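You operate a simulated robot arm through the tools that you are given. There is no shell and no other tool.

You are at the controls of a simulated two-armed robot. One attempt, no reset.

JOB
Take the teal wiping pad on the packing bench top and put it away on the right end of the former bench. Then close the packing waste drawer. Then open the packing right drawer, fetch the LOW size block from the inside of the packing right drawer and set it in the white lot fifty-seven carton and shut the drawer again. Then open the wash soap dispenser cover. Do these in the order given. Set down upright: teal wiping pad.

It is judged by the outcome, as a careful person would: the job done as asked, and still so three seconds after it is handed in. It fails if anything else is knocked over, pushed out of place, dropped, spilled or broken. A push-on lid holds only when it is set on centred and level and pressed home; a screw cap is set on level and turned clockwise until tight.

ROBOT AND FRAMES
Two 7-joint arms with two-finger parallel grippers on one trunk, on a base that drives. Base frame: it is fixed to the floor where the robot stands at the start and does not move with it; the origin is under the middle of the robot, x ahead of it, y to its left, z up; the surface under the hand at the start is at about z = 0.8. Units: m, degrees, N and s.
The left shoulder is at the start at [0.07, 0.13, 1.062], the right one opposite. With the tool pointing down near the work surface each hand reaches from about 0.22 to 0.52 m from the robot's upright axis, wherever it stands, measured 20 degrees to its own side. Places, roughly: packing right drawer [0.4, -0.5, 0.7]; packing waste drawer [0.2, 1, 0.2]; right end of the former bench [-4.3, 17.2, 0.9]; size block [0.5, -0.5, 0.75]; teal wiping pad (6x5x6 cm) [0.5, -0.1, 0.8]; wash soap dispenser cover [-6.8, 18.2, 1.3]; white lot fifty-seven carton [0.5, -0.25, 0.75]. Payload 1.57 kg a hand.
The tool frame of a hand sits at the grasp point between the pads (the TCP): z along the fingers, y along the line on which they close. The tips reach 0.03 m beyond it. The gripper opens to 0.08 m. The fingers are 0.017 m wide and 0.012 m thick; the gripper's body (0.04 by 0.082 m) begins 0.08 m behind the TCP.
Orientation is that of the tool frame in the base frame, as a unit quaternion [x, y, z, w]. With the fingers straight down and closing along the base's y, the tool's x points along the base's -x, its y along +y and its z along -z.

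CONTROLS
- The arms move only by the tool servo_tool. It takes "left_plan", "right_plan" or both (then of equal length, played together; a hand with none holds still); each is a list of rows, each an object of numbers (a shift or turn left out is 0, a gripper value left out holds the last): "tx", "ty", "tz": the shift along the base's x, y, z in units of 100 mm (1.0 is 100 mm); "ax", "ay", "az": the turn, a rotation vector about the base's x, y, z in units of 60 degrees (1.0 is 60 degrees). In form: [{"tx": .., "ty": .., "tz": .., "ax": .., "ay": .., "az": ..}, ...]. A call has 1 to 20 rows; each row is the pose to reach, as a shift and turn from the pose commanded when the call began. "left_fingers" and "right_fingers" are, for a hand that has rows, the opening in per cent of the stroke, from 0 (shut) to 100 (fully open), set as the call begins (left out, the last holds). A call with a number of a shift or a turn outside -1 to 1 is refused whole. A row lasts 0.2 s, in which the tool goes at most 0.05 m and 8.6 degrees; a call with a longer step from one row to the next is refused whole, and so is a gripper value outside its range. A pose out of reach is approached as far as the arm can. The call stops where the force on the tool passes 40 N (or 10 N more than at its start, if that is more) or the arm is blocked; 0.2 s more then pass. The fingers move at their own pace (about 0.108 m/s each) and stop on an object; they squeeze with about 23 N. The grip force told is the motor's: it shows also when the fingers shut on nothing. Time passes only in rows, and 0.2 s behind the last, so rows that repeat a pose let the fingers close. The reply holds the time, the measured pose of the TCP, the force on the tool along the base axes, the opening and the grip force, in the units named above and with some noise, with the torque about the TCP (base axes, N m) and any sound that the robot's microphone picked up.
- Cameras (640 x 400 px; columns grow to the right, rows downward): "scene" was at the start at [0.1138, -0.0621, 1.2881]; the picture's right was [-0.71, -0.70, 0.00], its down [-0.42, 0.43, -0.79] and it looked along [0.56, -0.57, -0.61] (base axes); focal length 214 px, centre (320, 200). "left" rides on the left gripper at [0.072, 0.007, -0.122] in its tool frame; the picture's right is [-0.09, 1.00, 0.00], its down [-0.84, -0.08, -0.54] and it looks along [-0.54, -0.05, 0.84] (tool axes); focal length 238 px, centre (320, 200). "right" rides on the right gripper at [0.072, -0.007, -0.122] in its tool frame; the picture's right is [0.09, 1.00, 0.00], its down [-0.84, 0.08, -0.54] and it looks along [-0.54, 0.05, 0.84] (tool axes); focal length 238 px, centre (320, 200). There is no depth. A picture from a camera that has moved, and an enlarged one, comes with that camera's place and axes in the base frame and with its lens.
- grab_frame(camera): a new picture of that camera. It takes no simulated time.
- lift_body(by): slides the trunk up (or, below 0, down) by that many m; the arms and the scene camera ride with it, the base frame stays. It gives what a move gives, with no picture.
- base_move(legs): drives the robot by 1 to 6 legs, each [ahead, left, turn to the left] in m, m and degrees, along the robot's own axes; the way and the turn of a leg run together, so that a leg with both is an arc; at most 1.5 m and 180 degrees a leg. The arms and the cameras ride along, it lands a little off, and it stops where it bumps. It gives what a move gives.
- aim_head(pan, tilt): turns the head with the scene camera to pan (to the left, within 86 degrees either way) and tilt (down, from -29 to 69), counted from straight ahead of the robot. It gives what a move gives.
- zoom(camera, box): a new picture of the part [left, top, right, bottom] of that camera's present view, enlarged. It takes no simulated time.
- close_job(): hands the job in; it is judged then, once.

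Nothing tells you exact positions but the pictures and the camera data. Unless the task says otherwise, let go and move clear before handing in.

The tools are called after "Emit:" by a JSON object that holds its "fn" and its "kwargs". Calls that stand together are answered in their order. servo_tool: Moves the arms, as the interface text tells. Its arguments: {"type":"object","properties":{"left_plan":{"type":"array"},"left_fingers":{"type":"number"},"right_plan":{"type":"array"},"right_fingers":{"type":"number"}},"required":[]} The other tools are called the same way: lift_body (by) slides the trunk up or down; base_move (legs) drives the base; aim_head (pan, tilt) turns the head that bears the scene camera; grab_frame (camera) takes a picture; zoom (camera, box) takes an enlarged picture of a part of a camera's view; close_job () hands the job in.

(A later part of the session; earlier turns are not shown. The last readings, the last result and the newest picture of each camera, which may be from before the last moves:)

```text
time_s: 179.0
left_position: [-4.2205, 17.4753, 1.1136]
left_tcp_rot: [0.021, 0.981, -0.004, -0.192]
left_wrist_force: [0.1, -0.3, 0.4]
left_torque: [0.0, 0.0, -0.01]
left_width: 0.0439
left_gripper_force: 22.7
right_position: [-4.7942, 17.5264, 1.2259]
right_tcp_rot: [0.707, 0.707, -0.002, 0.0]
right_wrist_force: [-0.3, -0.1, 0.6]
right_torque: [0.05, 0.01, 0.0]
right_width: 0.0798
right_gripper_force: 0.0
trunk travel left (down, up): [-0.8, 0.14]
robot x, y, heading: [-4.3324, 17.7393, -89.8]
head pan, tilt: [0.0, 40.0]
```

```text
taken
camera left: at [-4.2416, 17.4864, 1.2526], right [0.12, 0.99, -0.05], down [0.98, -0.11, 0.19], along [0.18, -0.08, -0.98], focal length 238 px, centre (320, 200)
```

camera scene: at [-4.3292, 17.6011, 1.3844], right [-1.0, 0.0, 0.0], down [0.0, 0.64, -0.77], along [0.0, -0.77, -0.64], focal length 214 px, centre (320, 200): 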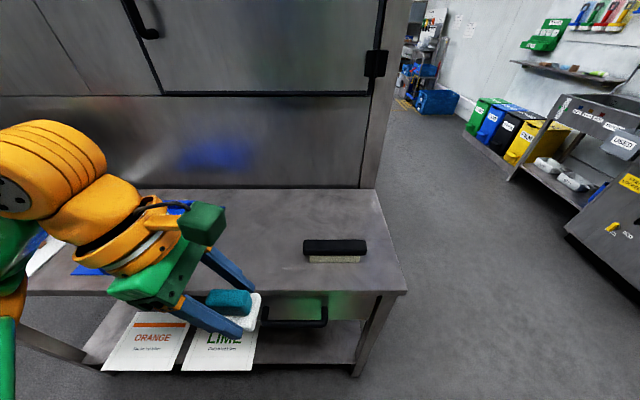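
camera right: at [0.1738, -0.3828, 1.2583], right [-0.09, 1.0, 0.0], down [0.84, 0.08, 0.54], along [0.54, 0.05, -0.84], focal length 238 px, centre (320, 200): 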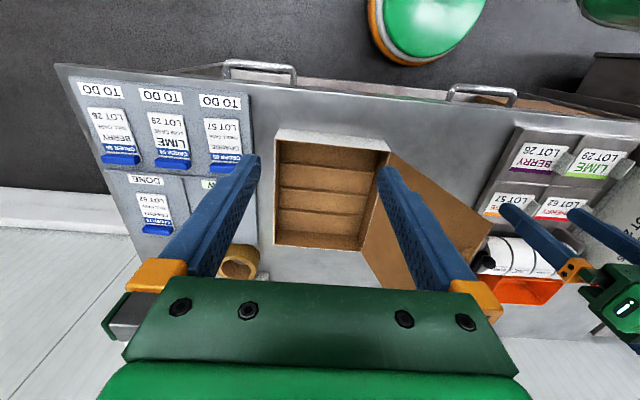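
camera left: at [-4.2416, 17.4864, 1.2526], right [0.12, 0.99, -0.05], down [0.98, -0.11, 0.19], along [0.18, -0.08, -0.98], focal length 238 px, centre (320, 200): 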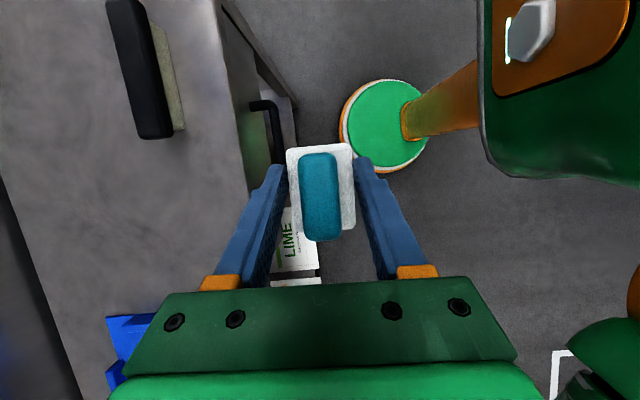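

Emit:
{"fn": "servo_tool", "kwargs": {"left_plan": [{"ty": -0.3, "tz": -0.1}, {"ty": -0.6, "tz": -0.3}, {"ty": -0.9, "tz": -0.5}, {"ty": -1.0, "tz": -0.7}, {"ty": -1.0, "tz": -0.7}]}}

Emit:
{"fn": "servo_tool", "kwargs": {"left_plan": [{"ty": -0.4, "tz": -0.1}, {"ty": -0.8, "tz": -0.3}, {"ty": -1.0, "tz": -0.6}, {"ty": -1.15, "tz": -0.7}]}}

Emit:
{"fn": "grab_frame", "kwargs": {"camera": "scene"}}

Emit:
{"fn": "grab_frame", "kwargs": {"camera": "left"}}

```text
time_s: 180.2
left_position: [-4.2218, 17.3757, 1.0421]
left_tcp_rot: [0.022, 0.981, -0.004, -0.192]
left_wrist_force: [-0.8, 0.5, -0.5]
left_torque: [0.0, -0.01, -0.01]
left_width: 0.0439
left_gripper_force: 22.5
right_position: [-4.7935, 17.5251, 1.2252]
right_tcp_rot: [0.708, 0.707, -0.001, 0.0]
right_wrist_force: [0.0, -0.8, -0.3]
right_torque: [0.01, 0.0, 0.02]
right_width: 0.0799
right_gripper_force: 0.0
trunk travel left (down, up): [-0.8, 0.14]
robot x, y, heading: [-4.3292, 17.7341, -89.9]
head pan, tilt: [0.0, 40.0]
```

```text
refused: -1.15 is not a number from -1 to 1
```

```text
taken
camera scene: at [-4.3288, 17.5992, 1.3842], right [-1.0, 0.0, 0.0], down [0.0, 0.64, -0.77], along [0.0, -0.77, -0.64], focal length 214 px, centre (320, 200)
```

scene: 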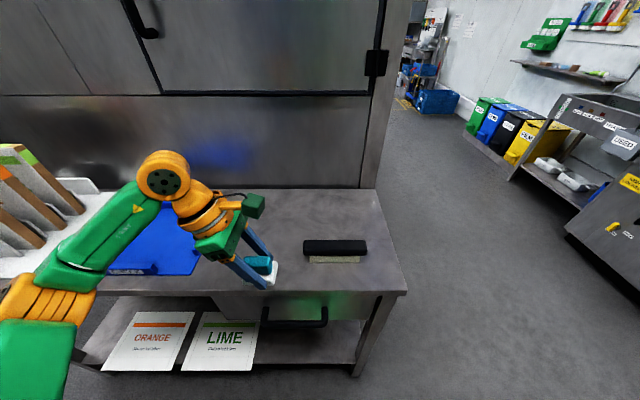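

```text
taken
camera left: at [-4.2414, 17.3854, 1.1819], right [0.12, 0.99, -0.05], down [0.98, -0.11, 0.19], along [0.18, -0.07, -0.98], focal length 238 px, centre (320, 200)
```

left: 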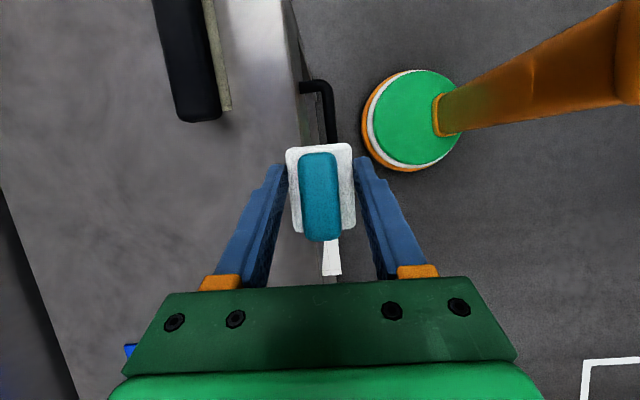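

Emit:
{"fn": "servo_tool", "kwargs": {"left_plan": [{"ty": -0.4, "tz": -0.1}, {"ty": -0.8, "tz": -0.2}, {"ty": -1.0, "tz": -0.5}, {"ty": -1.0, "tz": -0.8}, {"ty": -1.0, "tz": -0.8}]}}

Emit:
{"fn": "zoom", "kwargs": {"camera": "scene", "box": [200, 160, 400, 285]}}

Emit:
{"fn": "grab_frame", "kwargs": {"camera": "left"}}

```text
time_s: 181.4
left_position: [-4.2214, 17.2745, 0.9617]
left_tcp_rot: [0.021, 0.981, -0.004, -0.192]
left_wrist_force: [-0.2, -0.5, -0.1]
left_torque: [0.01, -0.01, 0.01]
left_width: 0.0439
left_gripper_force: 22.6
right_position: [-4.7938, 17.525, 1.2245]
right_tcp_rot: [0.707, 0.707, 0.0, 0.0]
right_wrist_force: [0.1, 0.2, 0.2]
right_torque: [0.03, 0.01, -0.01]
right_width: 0.0802
right_gripper_force: 0.0
trunk travel left (down, up): [-0.8, 0.14]
robot x, y, heading: [-4.3319, 17.7328, -89.9]
head pan, tilt: [0.0, 40.0]
```

```text
3.20 times, centred on (300, 222) of scene
camera zoom: at [-4.3289, 17.5987, 1.3841], right [-1.0, 0.0, 0.0], down [0.0, 0.64, -0.77], along [0.0, -0.77, -0.64], focal length 686 px, centre (384, 128)
```

zoom: 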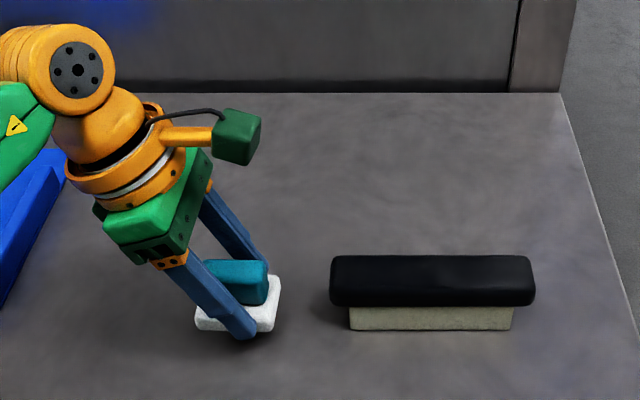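

```text
taken
camera left: at [-4.2411, 17.2851, 1.1011], right [0.13, 0.99, -0.05], down [0.98, -0.11, 0.19], along [0.18, -0.07, -0.98], focal length 238 px, centre (320, 200)
```

left: 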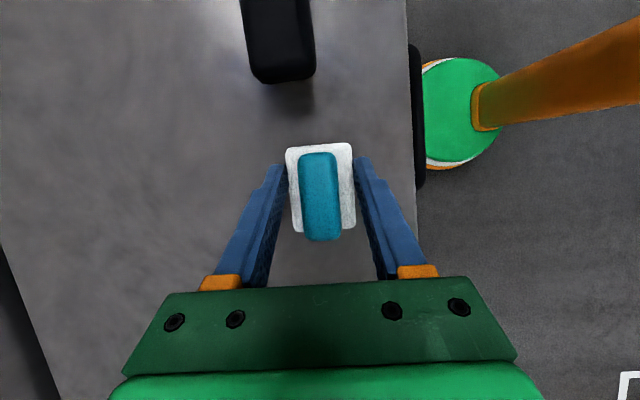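

Emit:
{"fn": "servo_tool", "kwargs": {"left_plan": [{"tx": -0.1, "ty": -0.15, "tz": -0.1}, {"tx": -0.1, "ty": -0.15, "tz": -0.16}, {"tx": -0.1, "ty": -0.15, "tz": -0.2}, {"tx": -0.1, "ty": -0.15, "tz": -0.24}, {"tx": -0.1, "ty": -0.15, "tz": -0.24}]}}

Emit:
{"fn": "zoom", "kwargs": {"camera": "scene", "box": [200, 160, 400, 285]}}

```text
time_s: 182.6
left_position: [-4.2302, 17.2603, 0.9383]
left_tcp_rot: [0.02, 0.981, -0.005, -0.192]
left_wrist_force: [0.5, -0.6, -0.4]
left_torque: [0.0, 0.0, 0.0]
left_width: 0.0444
left_gripper_force: 23.2
right_position: [-4.7942, 17.5246, 1.2245]
right_tcp_rot: [0.707, 0.707, 0.0, 0.0]
right_wrist_force: [0.2, -0.2, 0.5]
right_torque: [0.0, 0.0, 0.02]
right_width: 0.0801
right_gripper_force: 0.0
trunk travel left (down, up): [-0.8, 0.14]
robot x, y, heading: [-4.3329, 17.7335, -89.7]
head pan, tilt: [0.0, 40.0]
```

```text
3.20 times, centred on (300, 222) of scene
camera zoom: at [-4.3288, 17.5987, 1.3841], right [-1.0, 0.0, 0.0], down [0.0, 0.64, -0.77], along [0.0, -0.77, -0.64], focal length 686 px, centre (384, 128)
```

zoom: 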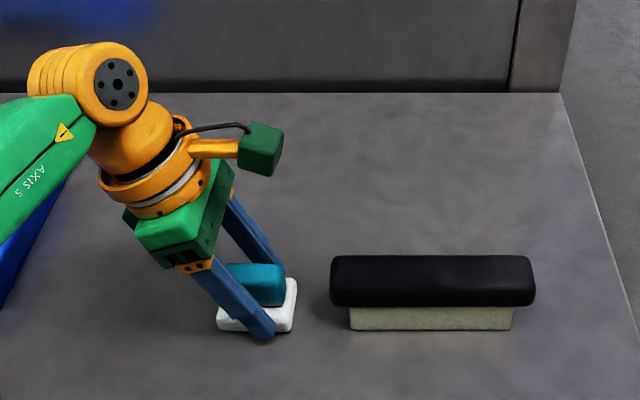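

Lowering in small steps until contact.

Emit:
{"fn": "servo_tool", "kwargs": {"left_plan": [{"tz": -0.015}, {"tz": -0.03}, {"tz": -0.03}]}}

Emit:
{"fn": "servo_tool", "kwargs": {"left_plan": [{"tz": -0.015}, {"tz": -0.03}, {"tz": -0.03}]}}

```text
time_s: 183.4
left_position: [-4.2299, 17.2593, 0.9356]
left_tcp_rot: [0.022, 0.981, -0.006, -0.192]
left_wrist_force: [0.5, -3.9, 10.4]
left_torque: [0.11, -0.41, -0.1]
left_width: 0.0441
left_gripper_force: 22.6
right_position: [-4.7942, 17.5259, 1.2254]
right_tcp_rot: [0.707, 0.707, -0.001, 0.0]
right_wrist_force: [1.0, -0.4, 0.1]
right_torque: [-0.01, -0.02, 0.01]
right_width: 0.0799
right_gripper_force: 0.0
trunk travel left (down, up): [-0.8, 0.14]
robot x, y, heading: [-4.3329, 17.7337, -90.0]
head pan, tilt: [0.0, 40.0]
```

```text
time_s: 184.2
left_position: [-4.231, 17.2611, 0.9333]
left_tcp_rot: [0.022, 0.981, -0.005, -0.193]
left_wrist_force: [0.8, -6.9, 18.8]
left_torque: [-0.04, 0.2, 0.06]
left_width: 0.0443
left_gripper_force: 22.7
right_position: [-4.7941, 17.5277, 1.2257]
right_tcp_rot: [0.707, 0.707, -0.001, 0.001]
right_wrist_force: [0.0, -1.1, 0.1]
right_torque: [0.0, 0.02, -0.01]
right_width: 0.0802
right_gripper_force: 0.0
trunk travel left (down, up): [-0.8, 0.14]
robot x, y, heading: [-4.3305, 17.7332, -89.9]
head pan, tilt: [0.0, 40.0]
```

Contact felt. I'll ease up 2 mm, release and retract upward along the lean.

Emit:
{"fn": "servo_tool", "kwargs": {"left_plan": [{"tz": 0.02}, {"tz": 0.02}]}}

Emit:
{"fn": "servo_tool", "kwargs": {"left_plan": [{}, {}, {}], "left_fingers": 100}}

Emit:
{"fn": "servo_tool", "kwargs": {"left_plan": [{"tz": 0.2, "tx": 0.08}, {"tz": 0.5, "tx": 0.2}, {"tz": 0.9, "tx": 0.35}, {"tz": 1.0, "tx": 0.35, "ty": 0.4}, {"tz": 1.0, "tx": 0.3, "ty": 0.8}, {"tz": 1.0, "tx": 0.3, "ty": 1.0}]}}

Emit:
{"fn": "grab_frame", "kwargs": {"camera": "scene"}}

Emit:
{"fn": "zoom", "kwargs": {"camera": "scene", "box": [200, 160, 400, 285]}}

```text
time_s: 184.8
left_position: [-4.2304, 17.2614, 0.9335]
left_tcp_rot: [0.02, 0.981, -0.004, -0.191]
left_wrist_force: [-1.2, 0.1, 0.9]
left_torque: [-0.01, 0.04, -0.05]
left_width: 0.0442
left_gripper_force: 22.8
right_position: [-4.7937, 17.5258, 1.225]
right_tcp_rot: [0.707, 0.707, -0.001, 0.001]
right_wrist_force: [0.5, -0.4, 0.4]
right_torque: [0.01, -0.04, 0.05]
right_width: 0.0798
right_gripper_force: 0.1
trunk travel left (down, up): [-0.8, 0.14]
robot x, y, heading: [-4.3313, 17.7365, -90.1]
head pan, tilt: [0.0, 40.0]
```

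```text
time_s: 185.6
left_position: [-4.2309, 17.2601, 0.9352]
left_tcp_rot: [0.02, 0.981, -0.005, -0.192]
left_wrist_force: [-0.2, 0.2, 0.4]
left_torque: [-0.03, -0.02, 0.0]
left_width: 0.0801
left_gripper_force: 0.0
right_position: [-4.7934, 17.5243, 1.2244]
right_tcp_rot: [0.707, 0.707, -0.002, 0.0]
right_wrist_force: [0.7, 0.5, -0.3]
right_torque: [0.02, 0.02, 0.04]
right_width: 0.08
right_gripper_force: 0.1
trunk travel left (down, up): [-0.8, 0.14]
robot x, y, heading: [-4.3334, 17.7331, -89.7]
head pan, tilt: [0.0, 40.0]
```

```text
time_s: 187.0
left_position: [-4.2028, 17.3605, 1.0342]
left_tcp_rot: [0.02, 0.981, -0.004, -0.191]
left_wrist_force: [-0.2, -0.6, -0.3]
left_torque: [0.01, 0.01, 0.0]
left_width: 0.0798
left_gripper_force: 0.1
right_position: [-4.794, 17.5254, 1.2238]
right_tcp_rot: [0.707, 0.707, 0.0, 0.0]
right_wrist_force: [0.0, -0.3, -0.2]
right_torque: [0.0, 0.02, 0.02]
right_width: 0.0799
right_gripper_force: 0.0
trunk travel left (down, up): [-0.8, 0.14]
robot x, y, heading: [-4.3311, 17.7348, -90.1]
head pan, tilt: [0.0, 40.0]
```

```text
taken
camera scene: at [-4.3291, 17.5992, 1.3842], right [-1.0, 0.0, 0.0], down [0.0, 0.64, -0.77], along [0.0, -0.77, -0.64], focal length 214 px, centre (320, 200)
```

scene: 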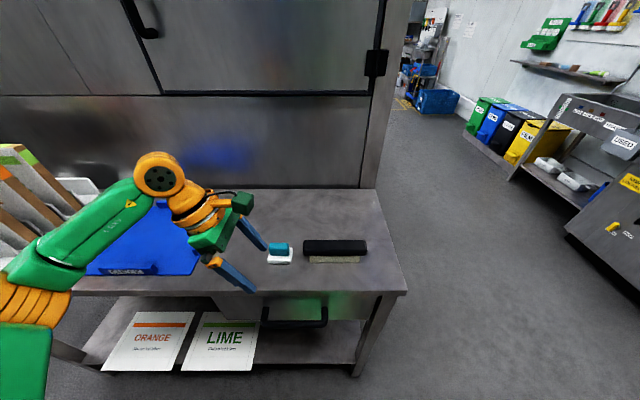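

```text
3.20 times, centred on (300, 222) of scene
camera zoom: at [-4.3291, 17.5992, 1.3842], right [-1.0, 0.0, 0.0], down [0.0, 0.64, -0.77], along [0.0, -0.77, -0.64], focal length 686 px, centre (384, 128)
```

zoom: 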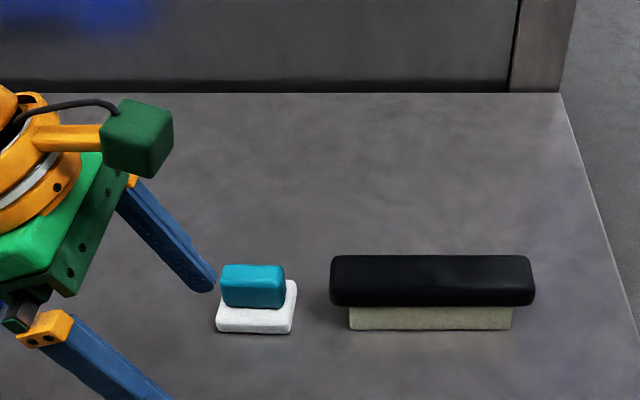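

The pad stands upright next to the brush. I'll retract the hand and return it to the neutral orientation, then look at the soap dispensers from here.

Emit:
{"fn": "servo_tool", "kwargs": {"left_plan": [{"ty": 0.4, "tz": 0.2}, {"ty": 0.8, "tz": 0.4}, {"ty": 1.0, "tz": 0.6, "ay": -0.13}, {"ty": 1.0, "tz": 0.6, "ay": -0.26}, {"ty": 1.0, "tz": 0.6, "ay": -0.37}, {"ty": 1.0, "tz": 0.6, "ay": -0.37}]}}

Emit:
{"fn": "servo_tool", "kwargs": {"left_plan": [{"az": -0.14}, {"az": -0.28}, {"az": -0.42}, {"az": -0.56}, {"az": -0.7}, {"az": -0.84}, {"az": -0.98}]}}

Emit:
{"fn": "servo_tool", "kwargs": {"left_plan": [{"az": -0.14}, {"az": -0.28}, {"az": -0.42}, {"az": -0.48}, {"az": -0.48}]}}

Emit:
{"fn": "aim_head", "kwargs": {"pan": -80, "tilt": 5}}

Emit:
{"fn": "grab_frame", "kwargs": {"camera": "scene"}}

```text
time_s: 188.4
left_position: [-4.2009, 17.4603, 1.095]
left_tcp_rot: [0.021, 1.0, 0.0, 0.0]
left_wrist_force: [0.4, 0.0, 0.6]
left_torque: [-0.02, 0.01, 0.02]
left_width: 0.0802
left_gripper_force: 0.0
right_position: [-4.7938, 17.525, 1.2249]
right_tcp_rot: [0.707, 0.707, 0.0, 0.0]
right_wrist_force: [0.3, 0.1, -0.1]
right_torque: [0.0, -0.01, 0.01]
right_width: 0.0798
right_gripper_force: 0.0
trunk travel left (down, up): [-0.8, 0.14]
robot x, y, heading: [-4.3326, 17.7341, -90.0]
head pan, tilt: [0.0, 40.0]
```

```text
time_s: 190.0
left_position: [-4.201, 17.4603, 1.0935]
left_tcp_rot: [0.511, 0.86, 0.001, 0.0]
left_wrist_force: [0.3, 0.6, 0.6]
left_torque: [-0.02, -0.01, 0.03]
left_width: 0.08
left_gripper_force: 0.1
right_position: [-4.7936, 17.525, 1.2247]
right_tcp_rot: [0.707, 0.707, 0.0, -0.001]
right_wrist_force: [1.0, 0.0, -0.5]
right_torque: [-0.01, 0.01, 0.02]
right_width: 0.0799
right_gripper_force: 0.0
trunk travel left (down, up): [-0.8, 0.14]
robot x, y, heading: [-4.3321, 17.7342, -90.2]
head pan, tilt: [0.0, 40.0]
```

```text
time_s: 191.2
left_position: [-4.2017, 17.46, 1.094]
left_tcp_rot: [0.708, 0.706, -0.001, 0.001]
left_wrist_force: [1.4, 0.0, 0.5]
left_torque: [-0.03, -0.01, 0.03]
left_width: 0.0803
left_gripper_force: 0.2
right_position: [-4.7919, 17.5246, 1.2247]
right_tcp_rot: [0.707, 0.707, -0.001, -0.001]
right_wrist_force: [-0.4, -0.7, 0.1]
right_torque: [-0.03, -0.01, -0.01]
right_width: 0.0801
right_gripper_force: 0.0
trunk travel left (down, up): [-0.8, 0.14]
robot x, y, heading: [-4.3311, 17.7333, -90.0]
head pan, tilt: [0.0, 40.0]
```

```text
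time_s: 192.7
left_position: [-4.1998, 17.4602, 1.0943]
left_tcp_rot: [0.708, 0.706, 0.0, 0.0]
left_wrist_force: [0.2, 0.1, 0.3]
left_torque: [0.02, -0.01, 0.0]
left_width: 0.0798
left_gripper_force: 0.1
right_position: [-4.7943, 17.5245, 1.2254]
right_tcp_rot: [0.707, 0.707, 0.0, -0.001]
right_wrist_force: [0.1, -0.2, 0.5]
right_torque: [-0.02, 0.02, 0.0]
right_width: 0.0801
right_gripper_force: 0.0
trunk travel left (down, up): [-0.8, 0.14]
robot x, y, heading: [-4.3316, 17.7359, -90.0]
head pan, tilt: [-80.0, 5.0]
```

```text
taken
camera scene: at [-4.4192, 17.6679, 1.4399], right [-0.17, 0.98, 0.0], down [0.09, 0.02, -1.0], along [-0.98, -0.17, -0.09], focal length 214 px, centre (320, 200)
```

scene: 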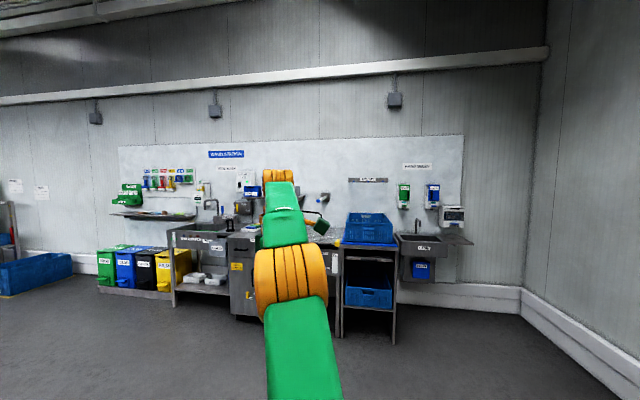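

Emit:
{"fn": "zoom", "kwargs": {"camera": "scene", "box": [360, 150, 480, 225]}}

Emit:
{"fn": "zoom", "kwargs": {"camera": "scene", "box": [200, 150, 360, 250]}}

```text
5.33 times, centred on (420, 188) of scene
camera zoom: at [-4.4192, 17.6679, 1.4399], right [-0.17, 0.98, 0.0], down [0.09, 0.02, -1.0], along [-0.98, -0.17, -0.09], focal length 1144 px, centre (-213, 267)
```

zoom: 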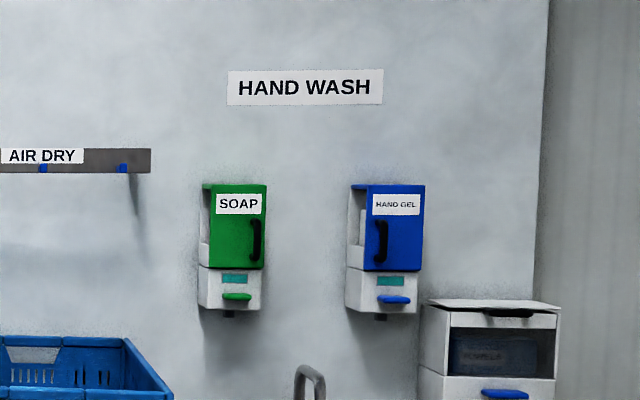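

```text
4.00 times, centred on (280, 200) of scene
camera zoom: at [-4.4192, 17.6679, 1.4399], right [-0.17, 0.98, 0.0], down [0.09, 0.02, -1.0], along [-0.98, -0.17, -0.09], focal length 858 px, centre (480, 200)
```

zoom: 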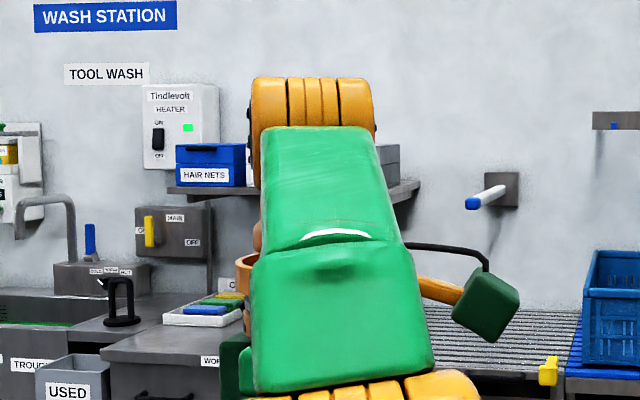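

I can see the green SOAP dispenser with a handle on its right edge, for later. Now I'll drive back to the packing area.

Emit:
{"fn": "base_move", "kwargs": {"legs": [[-0.6, 0, 0], [0, 0, 90], [1.3, 0, 0], [0, 0, -45], [1.5, 0, 0], [1.5, 0, 0]]}}

Emit:
{"fn": "lift_body", "kwargs": {"by": -0.1}}

Emit:
{"fn": "aim_head", "kwargs": {"pan": 0, "tilt": 15}}

Emit:
{"fn": "grab_frame", "kwargs": {"camera": "scene"}}

```text
time_s: 222.1
left_position: [-0.6365, 16.126, 1.0939]
left_tcp_rot: [0.38, 0.925, -0.001, 0.001]
left_wrist_force: [-1.5, 0.2, 0.5]
left_torque: [-0.01, 0.02, 0.03]
left_width: 0.0798
left_gripper_force: 0.1
right_position: [-1.0998, 15.7503, 1.2247]
right_tcp_rot: [0.38, 0.925, -0.001, 0.001]
right_wrist_force: [-0.6, 0.1, -0.4]
right_torque: [-0.01, 0.02, 0.01]
right_width: 0.08
right_gripper_force: 0.1
trunk travel left (down, up): [-0.8, 0.14]
robot x, y, heading: [-0.9263, 16.2243, -44.8]
head pan, tilt: [-80.0, 5.0]
```

```text
time_s: 223.4
left_position: [-0.6363, 16.1251, 0.9946]
left_tcp_rot: [0.38, 0.925, -0.001, 0.0]
left_wrist_force: [0.1, -0.5, -0.2]
left_torque: [-0.01, -0.01, 0.01]
left_width: 0.0799
left_gripper_force: 0.1
right_position: [-1.0997, 15.7502, 1.1255]
right_tcp_rot: [0.38, 0.925, -0.001, 0.0]
right_wrist_force: [0.1, -0.5, 0.6]
right_torque: [0.01, -0.03, 0.01]
right_width: 0.0798
right_gripper_force: 0.0
trunk travel left (down, up): [-0.7, 0.24]
robot x, y, heading: [-0.9198, 16.2252, -44.8]
head pan, tilt: [-80.0, 5.0]
```

```text
time_s: 225.0
left_position: [-0.6358, 16.1254, 0.9947]
left_tcp_rot: [0.38, 0.925, 0.0, 0.0]
left_wrist_force: [0.3, 0.2, 0.6]
left_torque: [-0.01, -0.01, 0.03]
left_width: 0.08
left_gripper_force: 0.0
right_position: [-1.0991, 15.7498, 1.1262]
right_tcp_rot: [0.38, 0.925, -0.002, 0.0]
right_wrist_force: [0.2, 0.1, -0.5]
right_torque: [-0.03, -0.02, 0.03]
right_width: 0.08
right_gripper_force: 0.0
trunk travel left (down, up): [-0.7, 0.24]
robot x, y, heading: [-0.9218, 16.2293, -44.9]
head pan, tilt: [0.0, 15.0]
```

```text
taken
camera scene: at [-0.8182, 16.1246, 1.3237], right [-0.7, -0.71, 0.0], down [-0.18, 0.18, -0.97], along [0.69, -0.68, -0.26], focal length 214 px, centre (320, 200)
```

scene: 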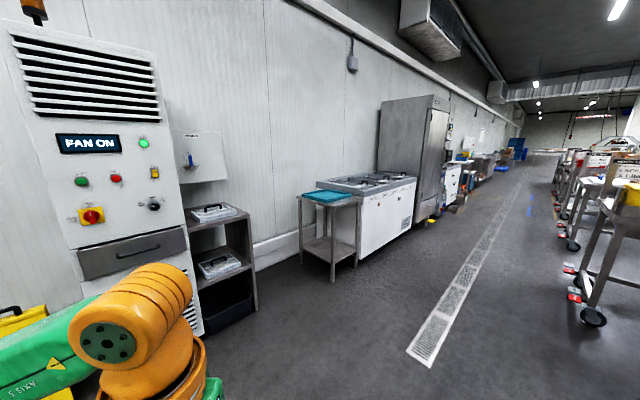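

Emit:
{"fn": "base_move", "kwargs": {"legs": [[0.5, 0, 0], [0, 0, -45.2], [1.5, 0, 0], [1.5, 0, 0]]}}

Emit:
{"fn": "grab_frame", "kwargs": {"camera": "scene"}}

```text
time_s: 244.1
left_position: [-0.4105, 12.6008, 0.9947]
left_tcp_rot: [0.702, 0.712, 0.0, 0.0]
left_wrist_force: [0.4, -0.3, 0.2]
left_torque: [-0.01, 0.0, -0.03]
left_width: 0.0801
left_gripper_force: 0.0
right_position: [-1.0044, 12.6571, 1.1254]
right_tcp_rot: [0.702, 0.712, -0.001, -0.001]
right_wrist_force: [0.4, 0.1, 0.9]
right_torque: [-0.01, -0.02, -0.02]
right_width: 0.0801
right_gripper_force: 0.1
trunk travel left (down, up): [-0.7, 0.24]
robot x, y, heading: [-0.5432, 12.8742, -89.1]
head pan, tilt: [0.0, 15.0]
```

```text
taken
camera scene: at [-0.5407, 12.7299, 1.3237], right [-1.0, -0.01, 0.0], down [0.0, 0.26, -0.97], along [0.01, -0.97, -0.26], focal length 214 px, centre (320, 200)
```

scene: 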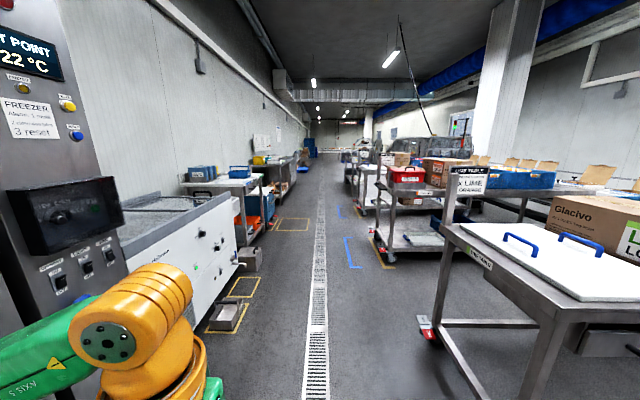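

Emit:
{"fn": "base_move", "kwargs": {"legs": [[1.5, 0, -0.9], [1.5, 0, 0], [1.4, 0, 0]]}}

Emit:
{"fn": "grab_frame", "kwargs": {"camera": "scene"}}

```text
time_s: 265.2
left_position: [-0.4032, 8.1719, 0.9953]
left_tcp_rot: [0.71, 0.704, 0.0, 0.0]
left_wrist_force: [0.2, 0.4, -0.3]
left_torque: [0.01, 0.0, 0.0]
left_width: 0.08
left_gripper_force: 0.2
right_position: [-0.9949, 8.2407, 1.1263]
right_tcp_rot: [0.709, 0.705, -0.002, 0.0]
right_wrist_force: [0.2, 0.3, 0.9]
right_torque: [0.03, -0.01, -0.01]
right_width: 0.08
right_gripper_force: 0.1
trunk travel left (down, up): [-0.7, 0.24]
robot x, y, heading: [-0.5331, 8.4463, -90.6]
head pan, tilt: [0.0, 15.0]
```

```text
taken
camera scene: at [-0.5303, 8.3033, 1.3237], right [-1.0, 0.01, 0.0], down [0.0, 0.26, -0.97], along [-0.01, -0.97, -0.26], focal length 214 px, centre (320, 200)
```

scene: 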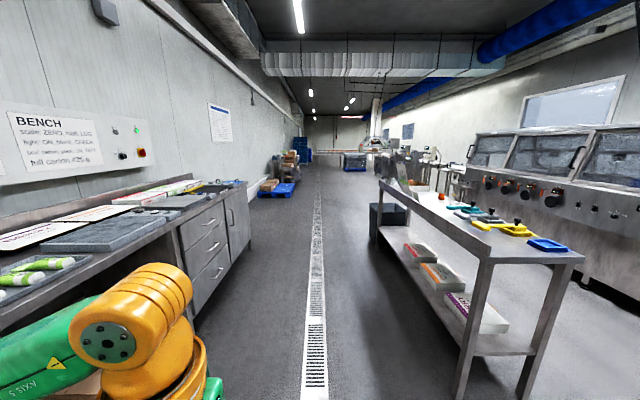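

Emit:
{"fn": "base_move", "kwargs": {"legs": [[1.5, 0, 0.6], [1.5, 0, 0], [1.5, -0.0, 0]]}}

Emit:
{"fn": "grab_frame", "kwargs": {"camera": "scene"}}

```text
time_s: 286.8
left_position: [-0.4354, 3.6629, 0.9948]
left_tcp_rot: [0.71, 0.704, 0.0, 0.0]
left_wrist_force: [0.4, -0.5, 0.3]
left_torque: [0.04, -0.01, -0.03]
left_width: 0.0799
left_gripper_force: 0.3
right_position: [-1.0274, 3.7326, 1.1262]
right_tcp_rot: [0.71, 0.705, -0.001, 0.0]
right_wrist_force: [0.2, -0.7, -0.5]
right_torque: [-0.01, 0.03, -0.02]
right_width: 0.0799
right_gripper_force: 0.1
trunk travel left (down, up): [-0.7, 0.24]
robot x, y, heading: [-0.5641, 3.9374, -90.8]
head pan, tilt: [0.0, 15.0]
```

```text
taken
camera scene: at [-0.5629, 3.7944, 1.3237], right [-1.0, 0.01, 0.0], down [0.0, 0.26, -0.97], along [-0.01, -0.97, -0.26], focal length 214 px, centre (320, 200)
```

scene: 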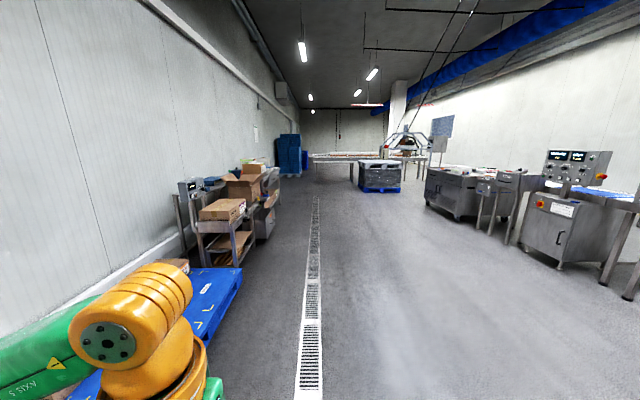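

Emit:
{"fn": "base_move", "kwargs": {"legs": [[1.4, -0.25, 0.8], [1.4, 0, 0], [0, 0, 90]]}}

Emit:
{"fn": "aim_head", "kwargs": {"pan": 0, "tilt": 40}}

Emit:
{"fn": "grab_frame", "kwargs": {"camera": "scene"}}

```text
time_s: 304.2
left_position: [-0.5549, 1.2761, 0.9946]
left_tcp_rot: [-0.002, 1.0, 0.0, 0.0]
left_wrist_force: [-1.4, 0.1, 0.0]
left_torque: [0.04, 0.02, 0.0]
left_width: 0.0799
left_gripper_force: 0.0
right_position: [-0.6166, 0.6817, 1.1246]
right_tcp_rot: [-0.002, 1.0, -0.001, 0.0]
right_wrist_force: [-0.7, 0.3, 0.6]
right_torque: [-0.02, 0.0, 0.02]
right_width: 0.0799
right_gripper_force: 0.1
trunk travel left (down, up): [-0.7, 0.24]
robot x, y, heading: [-0.8269, 1.142, 0.2]
head pan, tilt: [0.0, 15.0]
```

```text
time_s: 305.1
left_position: [-0.5541, 1.2744, 0.9953]
left_tcp_rot: [-0.002, 1.0, 0.001, 0.001]
left_wrist_force: [-0.1, 0.2, -0.7]
left_torque: [0.01, 0.0, 0.01]
left_width: 0.08
left_gripper_force: 0.0
right_position: [-0.6164, 0.6818, 1.125]
right_tcp_rot: [-0.003, 1.0, -0.001, 0.0]
right_wrist_force: [-0.3, 0.7, -1.2]
right_torque: [-0.02, 0.02, 0.0]
right_width: 0.08
right_gripper_force: 0.1
trunk travel left (down, up): [-0.7, 0.24]
robot x, y, heading: [-0.8294, 1.1424, 0.2]
head pan, tilt: [0.0, 40.0]
```

```text
taken
camera scene: at [-0.6898, 1.1439, 1.2842], right [0.0, -1.0, 0.0], down [-0.64, 0.0, -0.77], along [0.77, 0.0, -0.64], focal length 214 px, centre (320, 200)
```

scene: 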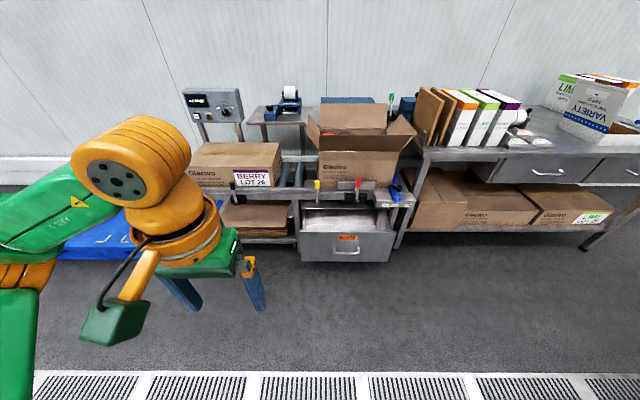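

Emit:
{"fn": "zoom", "kwargs": {"camera": "scene", "box": [240, 150, 440, 275]}}

```text
3.20 times, centred on (340, 212) of scene
camera zoom: at [-0.6898, 1.1439, 1.2842], right [0.0, -1.0, 0.0], down [-0.64, 0.0, -0.77], along [0.77, 0.0, -0.64], focal length 686 px, centre (256, 160)
```

zoom: 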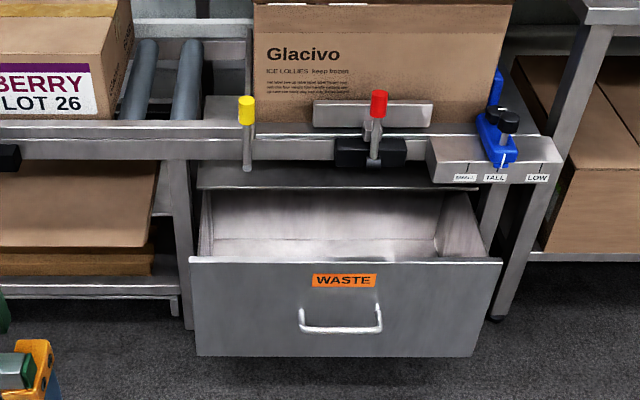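

The WASTE drawer is open with its handle at the centre. I'll turn the right hand to point forward, close its fingers, lower the trunk, and push the drawer front shut.

Emit:
{"fn": "servo_tool", "kwargs": {"right_plan": [{"tx": 0.15, "ty": 0.15, "ay": -0.14}, {"tx": 0.3, "ty": 0.3, "ay": -0.28}, {"tx": 0.45, "ty": 0.45, "ay": -0.42}, {"tx": 0.6, "ty": 0.6, "ay": -0.56}, {"tx": 0.75, "ty": 0.75, "ay": -0.7}, {"tx": 0.9, "ty": 0.9, "ay": -0.84}, {"tx": 1.0, "ty": 1.0, "ay": -0.98}], "right_fingers": 0}}

Emit:
{"fn": "servo_tool", "kwargs": {"right_plan": [{"tx": 0.2, "ty": 0.25, "ay": -0.13}, {"tx": 0.4, "ty": 0.5, "ay": -0.26}, {"tx": 0.6, "ty": 0.75, "ay": -0.39}, {"tx": 0.8, "ty": 1.0, "ay": -0.52}, {"tx": 0.8, "ty": 1.0, "ay": -0.52}]}}

Emit:
{"fn": "grab_frame", "kwargs": {"camera": "scene"}}

```text
time_s: 306.7
left_position: [-0.5543, 1.2747, 0.994]
left_tcp_rot: [-0.002, 1.0, -0.001, -0.001]
left_wrist_force: [0.0, 0.1, -0.1]
left_torque: [0.03, -0.03, -0.01]
left_width: 0.0798
left_gripper_force: 0.0
right_position: [-0.5165, 0.7829, 1.1248]
right_tcp_rot: [-0.002, 0.87, -0.002, 0.492]
right_wrist_force: [-0.5, -0.3, 0.0]
right_torque: [-0.01, -0.01, -0.03]
right_width: 0.0001
right_gripper_force: 21.5
trunk travel left (down, up): [-0.7, 0.24]
robot x, y, heading: [-0.8297, 1.1417, 0.2]
head pan, tilt: [0.0, 40.0]
```

```text
time_s: 307.9
left_position: [-0.5577, 1.2768, 0.9955]
left_tcp_rot: [-0.002, 1.0, -0.002, 0.002]
left_wrist_force: [-0.7, 0.0, -0.3]
left_torque: [-0.04, -0.08, -0.03]
left_width: 0.0798
left_gripper_force: 0.0
right_position: [-0.4232, 0.8728, 1.1388]
right_tcp_rot: [-0.002, 0.706, -0.005, 0.708]
right_wrist_force: [-0.3, 0.4, 0.3]
right_torque: [0.02, 0.0, -0.05]
right_width: 0.0001
right_gripper_force: 20.9
right hand out of reach, approached as far as the arm can: row 3, 4, 5
trunk travel left (down, up): [-0.7, 0.24]
robot x, y, heading: [-0.8282, 1.1426, 0.5]
head pan, tilt: [0.0, 40.0]
```

```text
taken
camera scene: at [-0.6936, 1.1462, 1.2846], right [0.0, -1.0, 0.0], down [-0.64, 0.0, -0.77], along [0.77, 0.0, -0.64], focal length 214 px, centre (320, 200)
```

scene: 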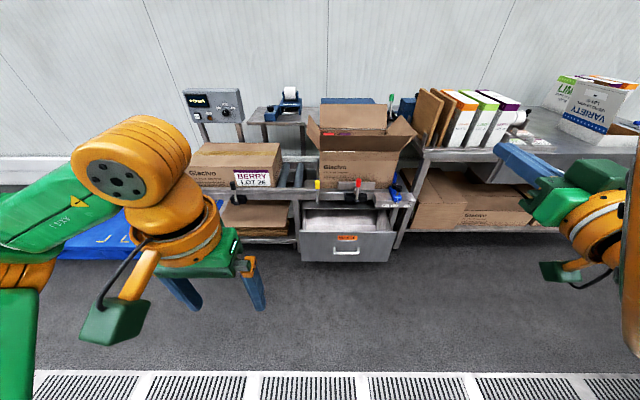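

Emit:
{"fn": "lift_body", "kwargs": {"by": -0.6}}

Emit:
{"fn": "servo_tool", "kwargs": {"right_plan": [{"tz": -0.3, "ty": 0.1}, {"tz": -0.6, "ty": 0.2}, {"tz": -0.9, "ty": 0.3}, {"tz": -1.0, "ty": 0.5}, {"tz": -1.0, "ty": 0.8}, {"tz": -1.0, "ty": 0.8}]}}

Emit:
{"fn": "servo_tool", "kwargs": {"right_plan": [{"tz": -0.4}, {"tz": -0.8}, {"tz": -1.0}, {"tz": -1.0}]}}

Emit:
{"fn": "grab_frame", "kwargs": {"camera": "scene"}}

Emit:
{"fn": "grab_frame", "kwargs": {"camera": "right"}}

```text
refused: -0.6 is not a number from -0.4 to 0.4
```

```text
time_s: 309.3
left_position: [-0.5546, 1.2744, 0.995]
left_tcp_rot: [-0.002, 1.0, 0.001, 0.001]
left_wrist_force: [0.0, 1.0, -0.3]
left_torque: [0.03, -0.01, 0.03]
left_width: 0.08
left_gripper_force: 0.0
right_position: [-0.3871, 0.894, 1.0425]
right_tcp_rot: [-0.002, 0.708, -0.001, 0.707]
right_wrist_force: [0.0, -0.7, -1.0]
right_torque: [0.0, 0.0, 0.03]
right_width: 0.0
right_gripper_force: 21.3
right hand out of reach, approached as far as the arm can: row 1, 2, 3, 4, 5, 6
trunk travel left (down, up): [-0.7, 0.24]
robot x, y, heading: [-0.8294, 1.1432, 0.3]
head pan, tilt: [0.0, 40.0]
```

```text
time_s: 310.3
left_position: [-0.5549, 1.2757, 0.9946]
left_tcp_rot: [-0.002, 1.0, 0.0, 0.0]
left_wrist_force: [0.4, 0.3, -0.1]
left_torque: [0.02, -0.01, -0.01]
left_width: 0.0798
left_gripper_force: 0.0
right_position: [-0.3994, 0.8603, 0.9652]
right_tcp_rot: [-0.002, 0.707, -0.002, 0.707]
right_wrist_force: [0.1, 0.9, 0.0]
right_torque: [-0.01, 0.02, 0.02]
right_width: 0.0001
right_gripper_force: 21.3
right hand out of reach, approached as far as the arm can: row 1, 2, 3, 4
trunk travel left (down, up): [-0.7, 0.24]
robot x, y, heading: [-0.8248, 1.143, 0.1]
head pan, tilt: [0.0, 40.0]
```

```text
taken
camera scene: at [-0.6897, 1.144, 1.2841], right [0.0, -1.0, 0.0], down [-0.64, 0.0, -0.77], along [0.77, 0.0, -0.64], focal length 214 px, centre (320, 200)
```

scene: 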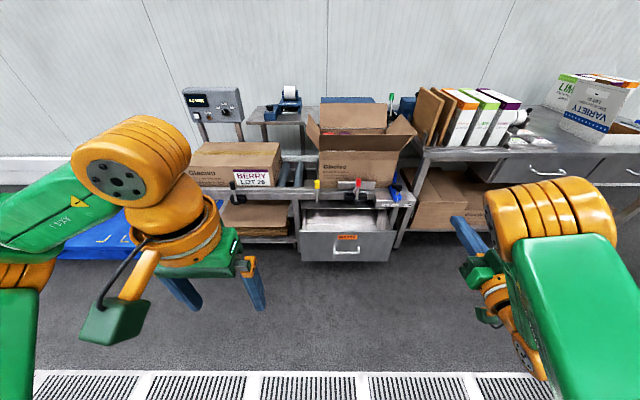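

```text
taken
camera right: at [-0.5213, 0.8527, 0.8936], right [0.0, 1.0, -0.1], down [-0.54, 0.08, 0.84], along [0.84, 0.05, 0.54], focal length 238 px, centre (320, 200)
```

right: 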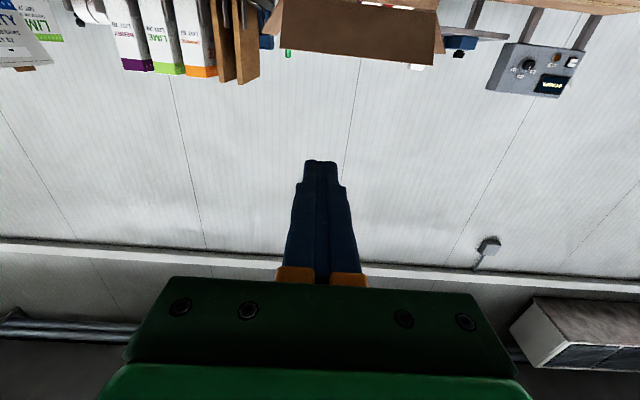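

Emit:
{"fn": "lift_body", "kwargs": {"by": -0.4}}

Emit:
{"fn": "lift_body", "kwargs": {"by": -0.2}}

Emit:
{"fn": "grab_frame", "kwargs": {"camera": "scene"}}

Emit:
{"fn": "grab_frame", "kwargs": {"camera": "right"}}

```text
time_s: 314.2
left_position: [-0.5547, 1.2762, 0.5942]
left_tcp_rot: [-0.002, 1.0, -0.001, 0.001]
left_wrist_force: [-0.3, -0.2, 0.4]
left_torque: [0.01, 0.01, 0.0]
left_width: 0.08
left_gripper_force: 0.0
right_position: [-0.4001, 0.8601, 0.5662]
right_tcp_rot: [-0.002, 0.707, -0.002, 0.707]
right_wrist_force: [0.5, 0.4, 0.1]
right_torque: [0.02, -0.02, -0.01]
right_width: 0.0
right_gripper_force: 21.0
trunk travel left (down, up): [-0.3, 0.64]
robot x, y, heading: [-0.8304, 1.1427, 0.3]
head pan, tilt: [0.0, 40.0]
```

```text
time_s: 316.3
left_position: [-0.5546, 1.2758, 0.3943]
left_tcp_rot: [-0.002, 1.0, 0.0, 0.001]
left_wrist_force: [0.0, 0.0, 0.3]
left_torque: [-0.03, 0.01, -0.01]
left_width: 0.08
left_gripper_force: 0.0
right_position: [-0.4004, 0.8599, 0.3655]
right_tcp_rot: [-0.002, 0.707, -0.001, 0.707]
right_wrist_force: [0.3, 0.7, 0.2]
right_torque: [0.03, 0.02, 0.02]
right_width: 0.0
right_gripper_force: 20.9
trunk travel left (down, up): [-0.1, 0.84]
robot x, y, heading: [-0.8295, 1.1455, 0.2]
head pan, tilt: [0.0, 40.0]
```

```text
taken
camera scene: at [-0.6898, 1.144, 0.6842], right [0.0, -1.0, 0.0], down [-0.64, 0.0, -0.77], along [0.77, 0.0, -0.64], focal length 214 px, centre (320, 200)
```

scene: 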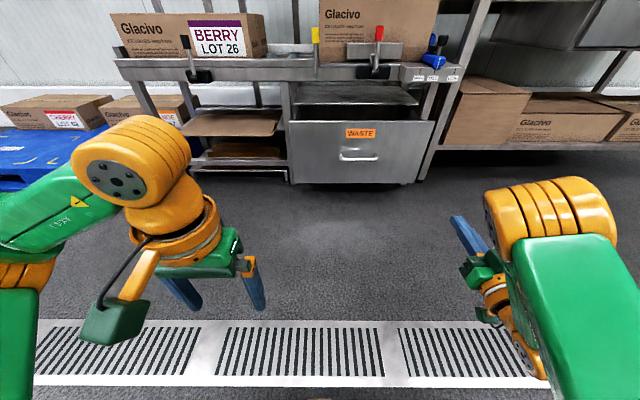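

```text
taken
camera right: at [-0.5213, 0.8529, 0.2939], right [0.0, 1.0, -0.1], down [-0.54, 0.08, 0.84], along [0.84, 0.05, 0.54], focal length 238 px, centre (320, 200)
```

right: 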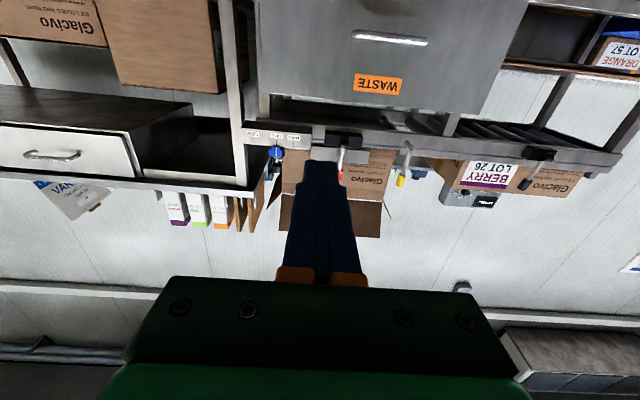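

The drawer front is at x≈0.105, z 0.11–0.40, centred at y≈0.99. I'll drive in so the right hand is just short of it.

Emit:
{"fn": "base_move", "kwargs": {"legs": [[0.4, 0.12, 0]]}}

Emit:
{"fn": "servo_tool", "kwargs": {"right_plan": [{"tz": -0.15, "tx": 0.05}, {"tz": -0.3, "tx": 0.1}, {"tz": -0.3, "tx": 0.1}]}}

Emit:
{"fn": "aim_head", "kwargs": {"pan": -20, "tilt": 40}}

Emit:
{"fn": "grab_frame", "kwargs": {"camera": "scene"}}

Emit:
{"fn": "grab_frame", "kwargs": {"camera": "right"}}

```text
time_s: 318.9
left_position: [-0.1553, 1.395, 0.3937]
left_tcp_rot: [-0.001, 1.0, 0.0, 0.0]
left_wrist_force: [-0.5, -0.4, 0.3]
left_torque: [-0.03, 0.01, -0.01]
left_width: 0.08
left_gripper_force: 0.2
right_position: [0.0001, 0.9799, 0.3655]
right_tcp_rot: [-0.001, 0.707, -0.002, 0.707]
right_wrist_force: [0.6, -0.1, -0.3]
right_torque: [-0.01, -0.01, 0.0]
right_width: 0.0001
right_gripper_force: 21.4
trunk travel left (down, up): [-0.1, 0.84]
robot x, y, heading: [-0.4286, 1.2615, 0.1]
head pan, tilt: [0.0, 40.0]
```

```text
time_s: 319.7
left_position: [-0.1546, 1.3953, 0.3942]
left_tcp_rot: [0.0, 1.0, 0.0, 0.0]
left_wrist_force: [-1.0, 0.2, 0.6]
left_torque: [-0.03, 0.01, 0.01]
left_width: 0.0802
left_gripper_force: 0.0
right_position: [0.0041, 0.9663, 0.3436]
right_tcp_rot: [-0.003, 0.708, -0.001, 0.706]
right_wrist_force: [0.2, 0.7, -0.5]
right_torque: [0.01, 0.03, 0.0]
right_width: 0.0
right_gripper_force: 21.0
right hand out of reach, approached as far as the arm can: row 1, 2, 3
trunk travel left (down, up): [-0.1, 0.84]
robot x, y, heading: [-0.4249, 1.2604, 0.3]
head pan, tilt: [0.0, 40.0]
```

```text
time_s: 320.5
left_position: [-0.154, 1.3948, 0.3941]
left_tcp_rot: [-0.001, 1.0, 0.0, 0.0]
left_wrist_force: [-0.5, 0.2, 0.1]
left_torque: [0.0, -0.05, -0.04]
left_width: 0.08
left_gripper_force: 0.1
right_position: [0.004, 0.9665, 0.3432]
right_tcp_rot: [-0.002, 0.708, -0.001, 0.706]
right_wrist_force: [-0.1, 0.5, -0.4]
right_torque: [-0.01, 0.01, -0.01]
right_width: 0.0
right_gripper_force: 21.4
trunk travel left (down, up): [-0.1, 0.84]
robot x, y, heading: [-0.4288, 1.2645, 0.1]
head pan, tilt: [-20.0, 40.0]
```

```text
taken
camera scene: at [-0.2952, 1.2342, 0.6841], right [-0.34, -0.94, 0.0], down [-0.6, 0.22, -0.77], along [0.72, -0.26, -0.64], focal length 214 px, centre (320, 200)
```

scene: 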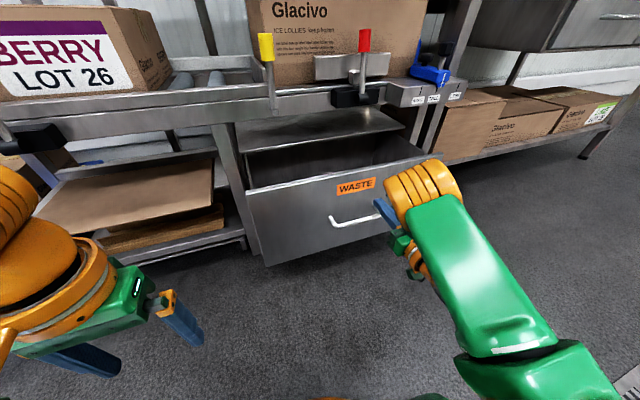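

```text
taken
camera right: at [-0.1177, 0.9583, 0.273], right [0.0, 1.0, -0.1], down [-0.54, 0.08, 0.84], along [0.84, 0.05, 0.54], focal length 238 px, centre (320, 200)
```

right: 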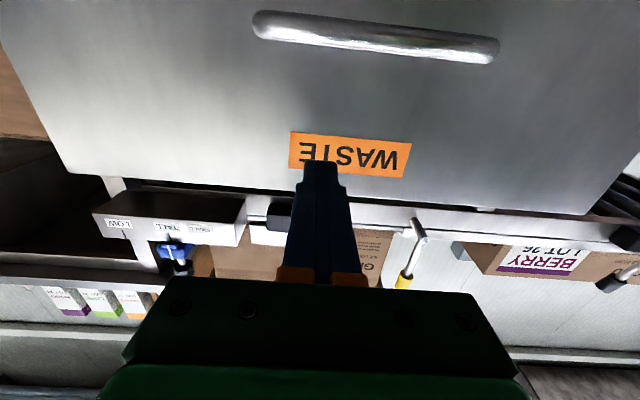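

The fingertips are about 7 cm from the WASTE label. Pushing forward in small steps.

Emit:
{"fn": "servo_tool", "kwargs": {"right_plan": [{"tx": 0.2}, {"tx": 0.4}, {"tx": 0.55}, {"tx": 0.7}, {"tx": 0.8}, {"tx": 0.9}]}}

Emit:
{"fn": "grab_frame", "kwargs": {"camera": "scene"}}

```text
time_s: 321.9
left_position: [-0.1542, 1.3947, 0.3961]
left_tcp_rot: [-0.001, 1.0, 0.0, 0.0]
left_wrist_force: [0.3, 0.0, 0.1]
left_torque: [-0.02, 0.01, -0.01]
left_width: 0.0798
left_gripper_force: 0.0
right_position: [0.0842, 0.9454, 0.3581]
right_tcp_rot: [-0.003, 0.708, -0.001, 0.706]
right_wrist_force: [-1.7, 0.9, 0.5]
right_torque: [-0.02, -0.01, 0.03]
right_width: 0.0002
right_gripper_force: 21.4
right hand out of reach, approached as far as the arm can: row 1, 2, 3, 4, 5, 6
trunk travel left (down, up): [-0.1, 0.84]
robot x, y, heading: [-0.4284, 1.2617, 0.1]
head pan, tilt: [-20.0, 40.0]
```

```text
taken
camera scene: at [-0.2953, 1.2343, 0.6842], right [-0.34, -0.94, 0.0], down [-0.6, 0.22, -0.77], along [0.72, -0.26, -0.64], focal length 214 px, centre (320, 200)
```

scene: 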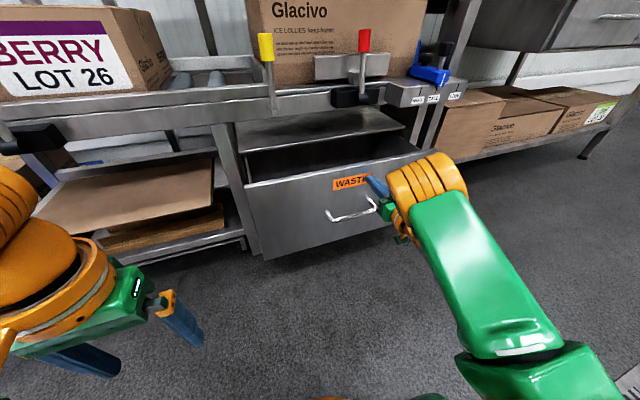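

The drawer slides with little force. The arm is near a limit, so I'll hold it still and push by driving the base forward gently.

Emit:
{"fn": "base_move", "kwargs": {"legs": [[0.06, 0, 0]]}}

Emit:
{"fn": "grab_frame", "kwargs": {"camera": "scene"}}

```text
time_s: 322.9
left_position: [-0.095, 1.3945, 0.3947]
left_tcp_rot: [-0.001, 1.0, 0.0, 0.0]
left_wrist_force: [0.4, -0.3, 0.6]
left_torque: [0.02, -0.01, -0.02]
left_width: 0.0802
left_gripper_force: 0.1
right_position: [0.1429, 0.9464, 0.3581]
right_tcp_rot: [-0.003, 0.708, 0.0, 0.706]
right_wrist_force: [-0.6, 0.2, 0.6]
right_torque: [-0.01, 0.02, -0.01]
right_width: 0.0001
right_gripper_force: 21.0
trunk travel left (down, up): [-0.1, 0.84]
robot x, y, heading: [-0.369, 1.2625, 0.1]
head pan, tilt: [-20.0, 40.0]
```

```text
taken
camera scene: at [-0.2354, 1.2343, 0.6841], right [-0.34, -0.94, 0.0], down [-0.6, 0.22, -0.77], along [0.72, -0.26, -0.64], focal length 214 px, centre (320, 200)
```

scene: 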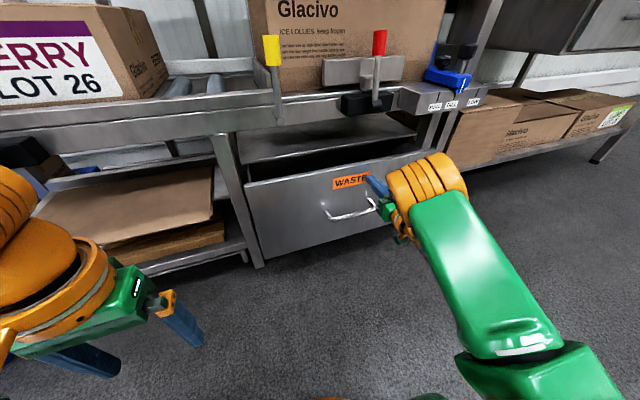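

Emit:
{"fn": "base_move", "kwargs": {"legs": [[0.05, 0, 0]]}}

Emit:
{"fn": "grab_frame", "kwargs": {"camera": "scene"}}

```text
time_s: 323.8
left_position: [-0.0453, 1.3955, 0.3944]
left_tcp_rot: [-0.002, 1.0, 0.001, -0.001]
left_wrist_force: [0.3, 0.9, -0.3]
left_torque: [0.02, 0.01, 0.0]
left_width: 0.08
left_gripper_force: 0.0
right_position: [0.194, 0.9454, 0.3579]
right_tcp_rot: [-0.003, 0.708, 0.0, 0.706]
right_wrist_force: [-0.2, -0.4, -0.6]
right_torque: [-0.05, -0.06, 0.02]
right_width: 0.0
right_gripper_force: 20.9
trunk travel left (down, up): [-0.1, 0.84]
robot x, y, heading: [-0.3178, 1.264, 0.1]
head pan, tilt: [-20.0, 40.0]
```

```text
taken
camera scene: at [-0.1857, 1.2344, 0.6841], right [-0.34, -0.94, 0.0], down [-0.6, 0.22, -0.77], along [0.72, -0.26, -0.64], focal length 214 px, centre (320, 200)
```

scene: 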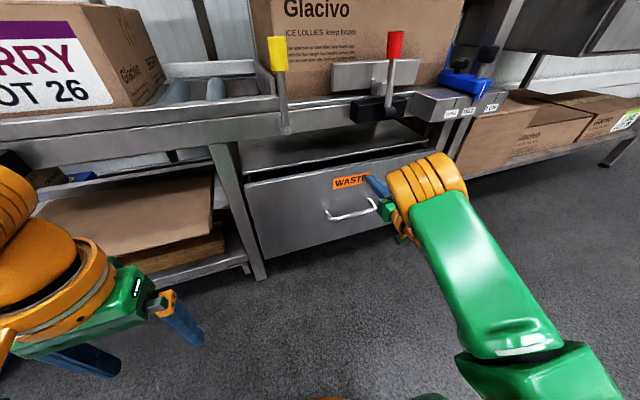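

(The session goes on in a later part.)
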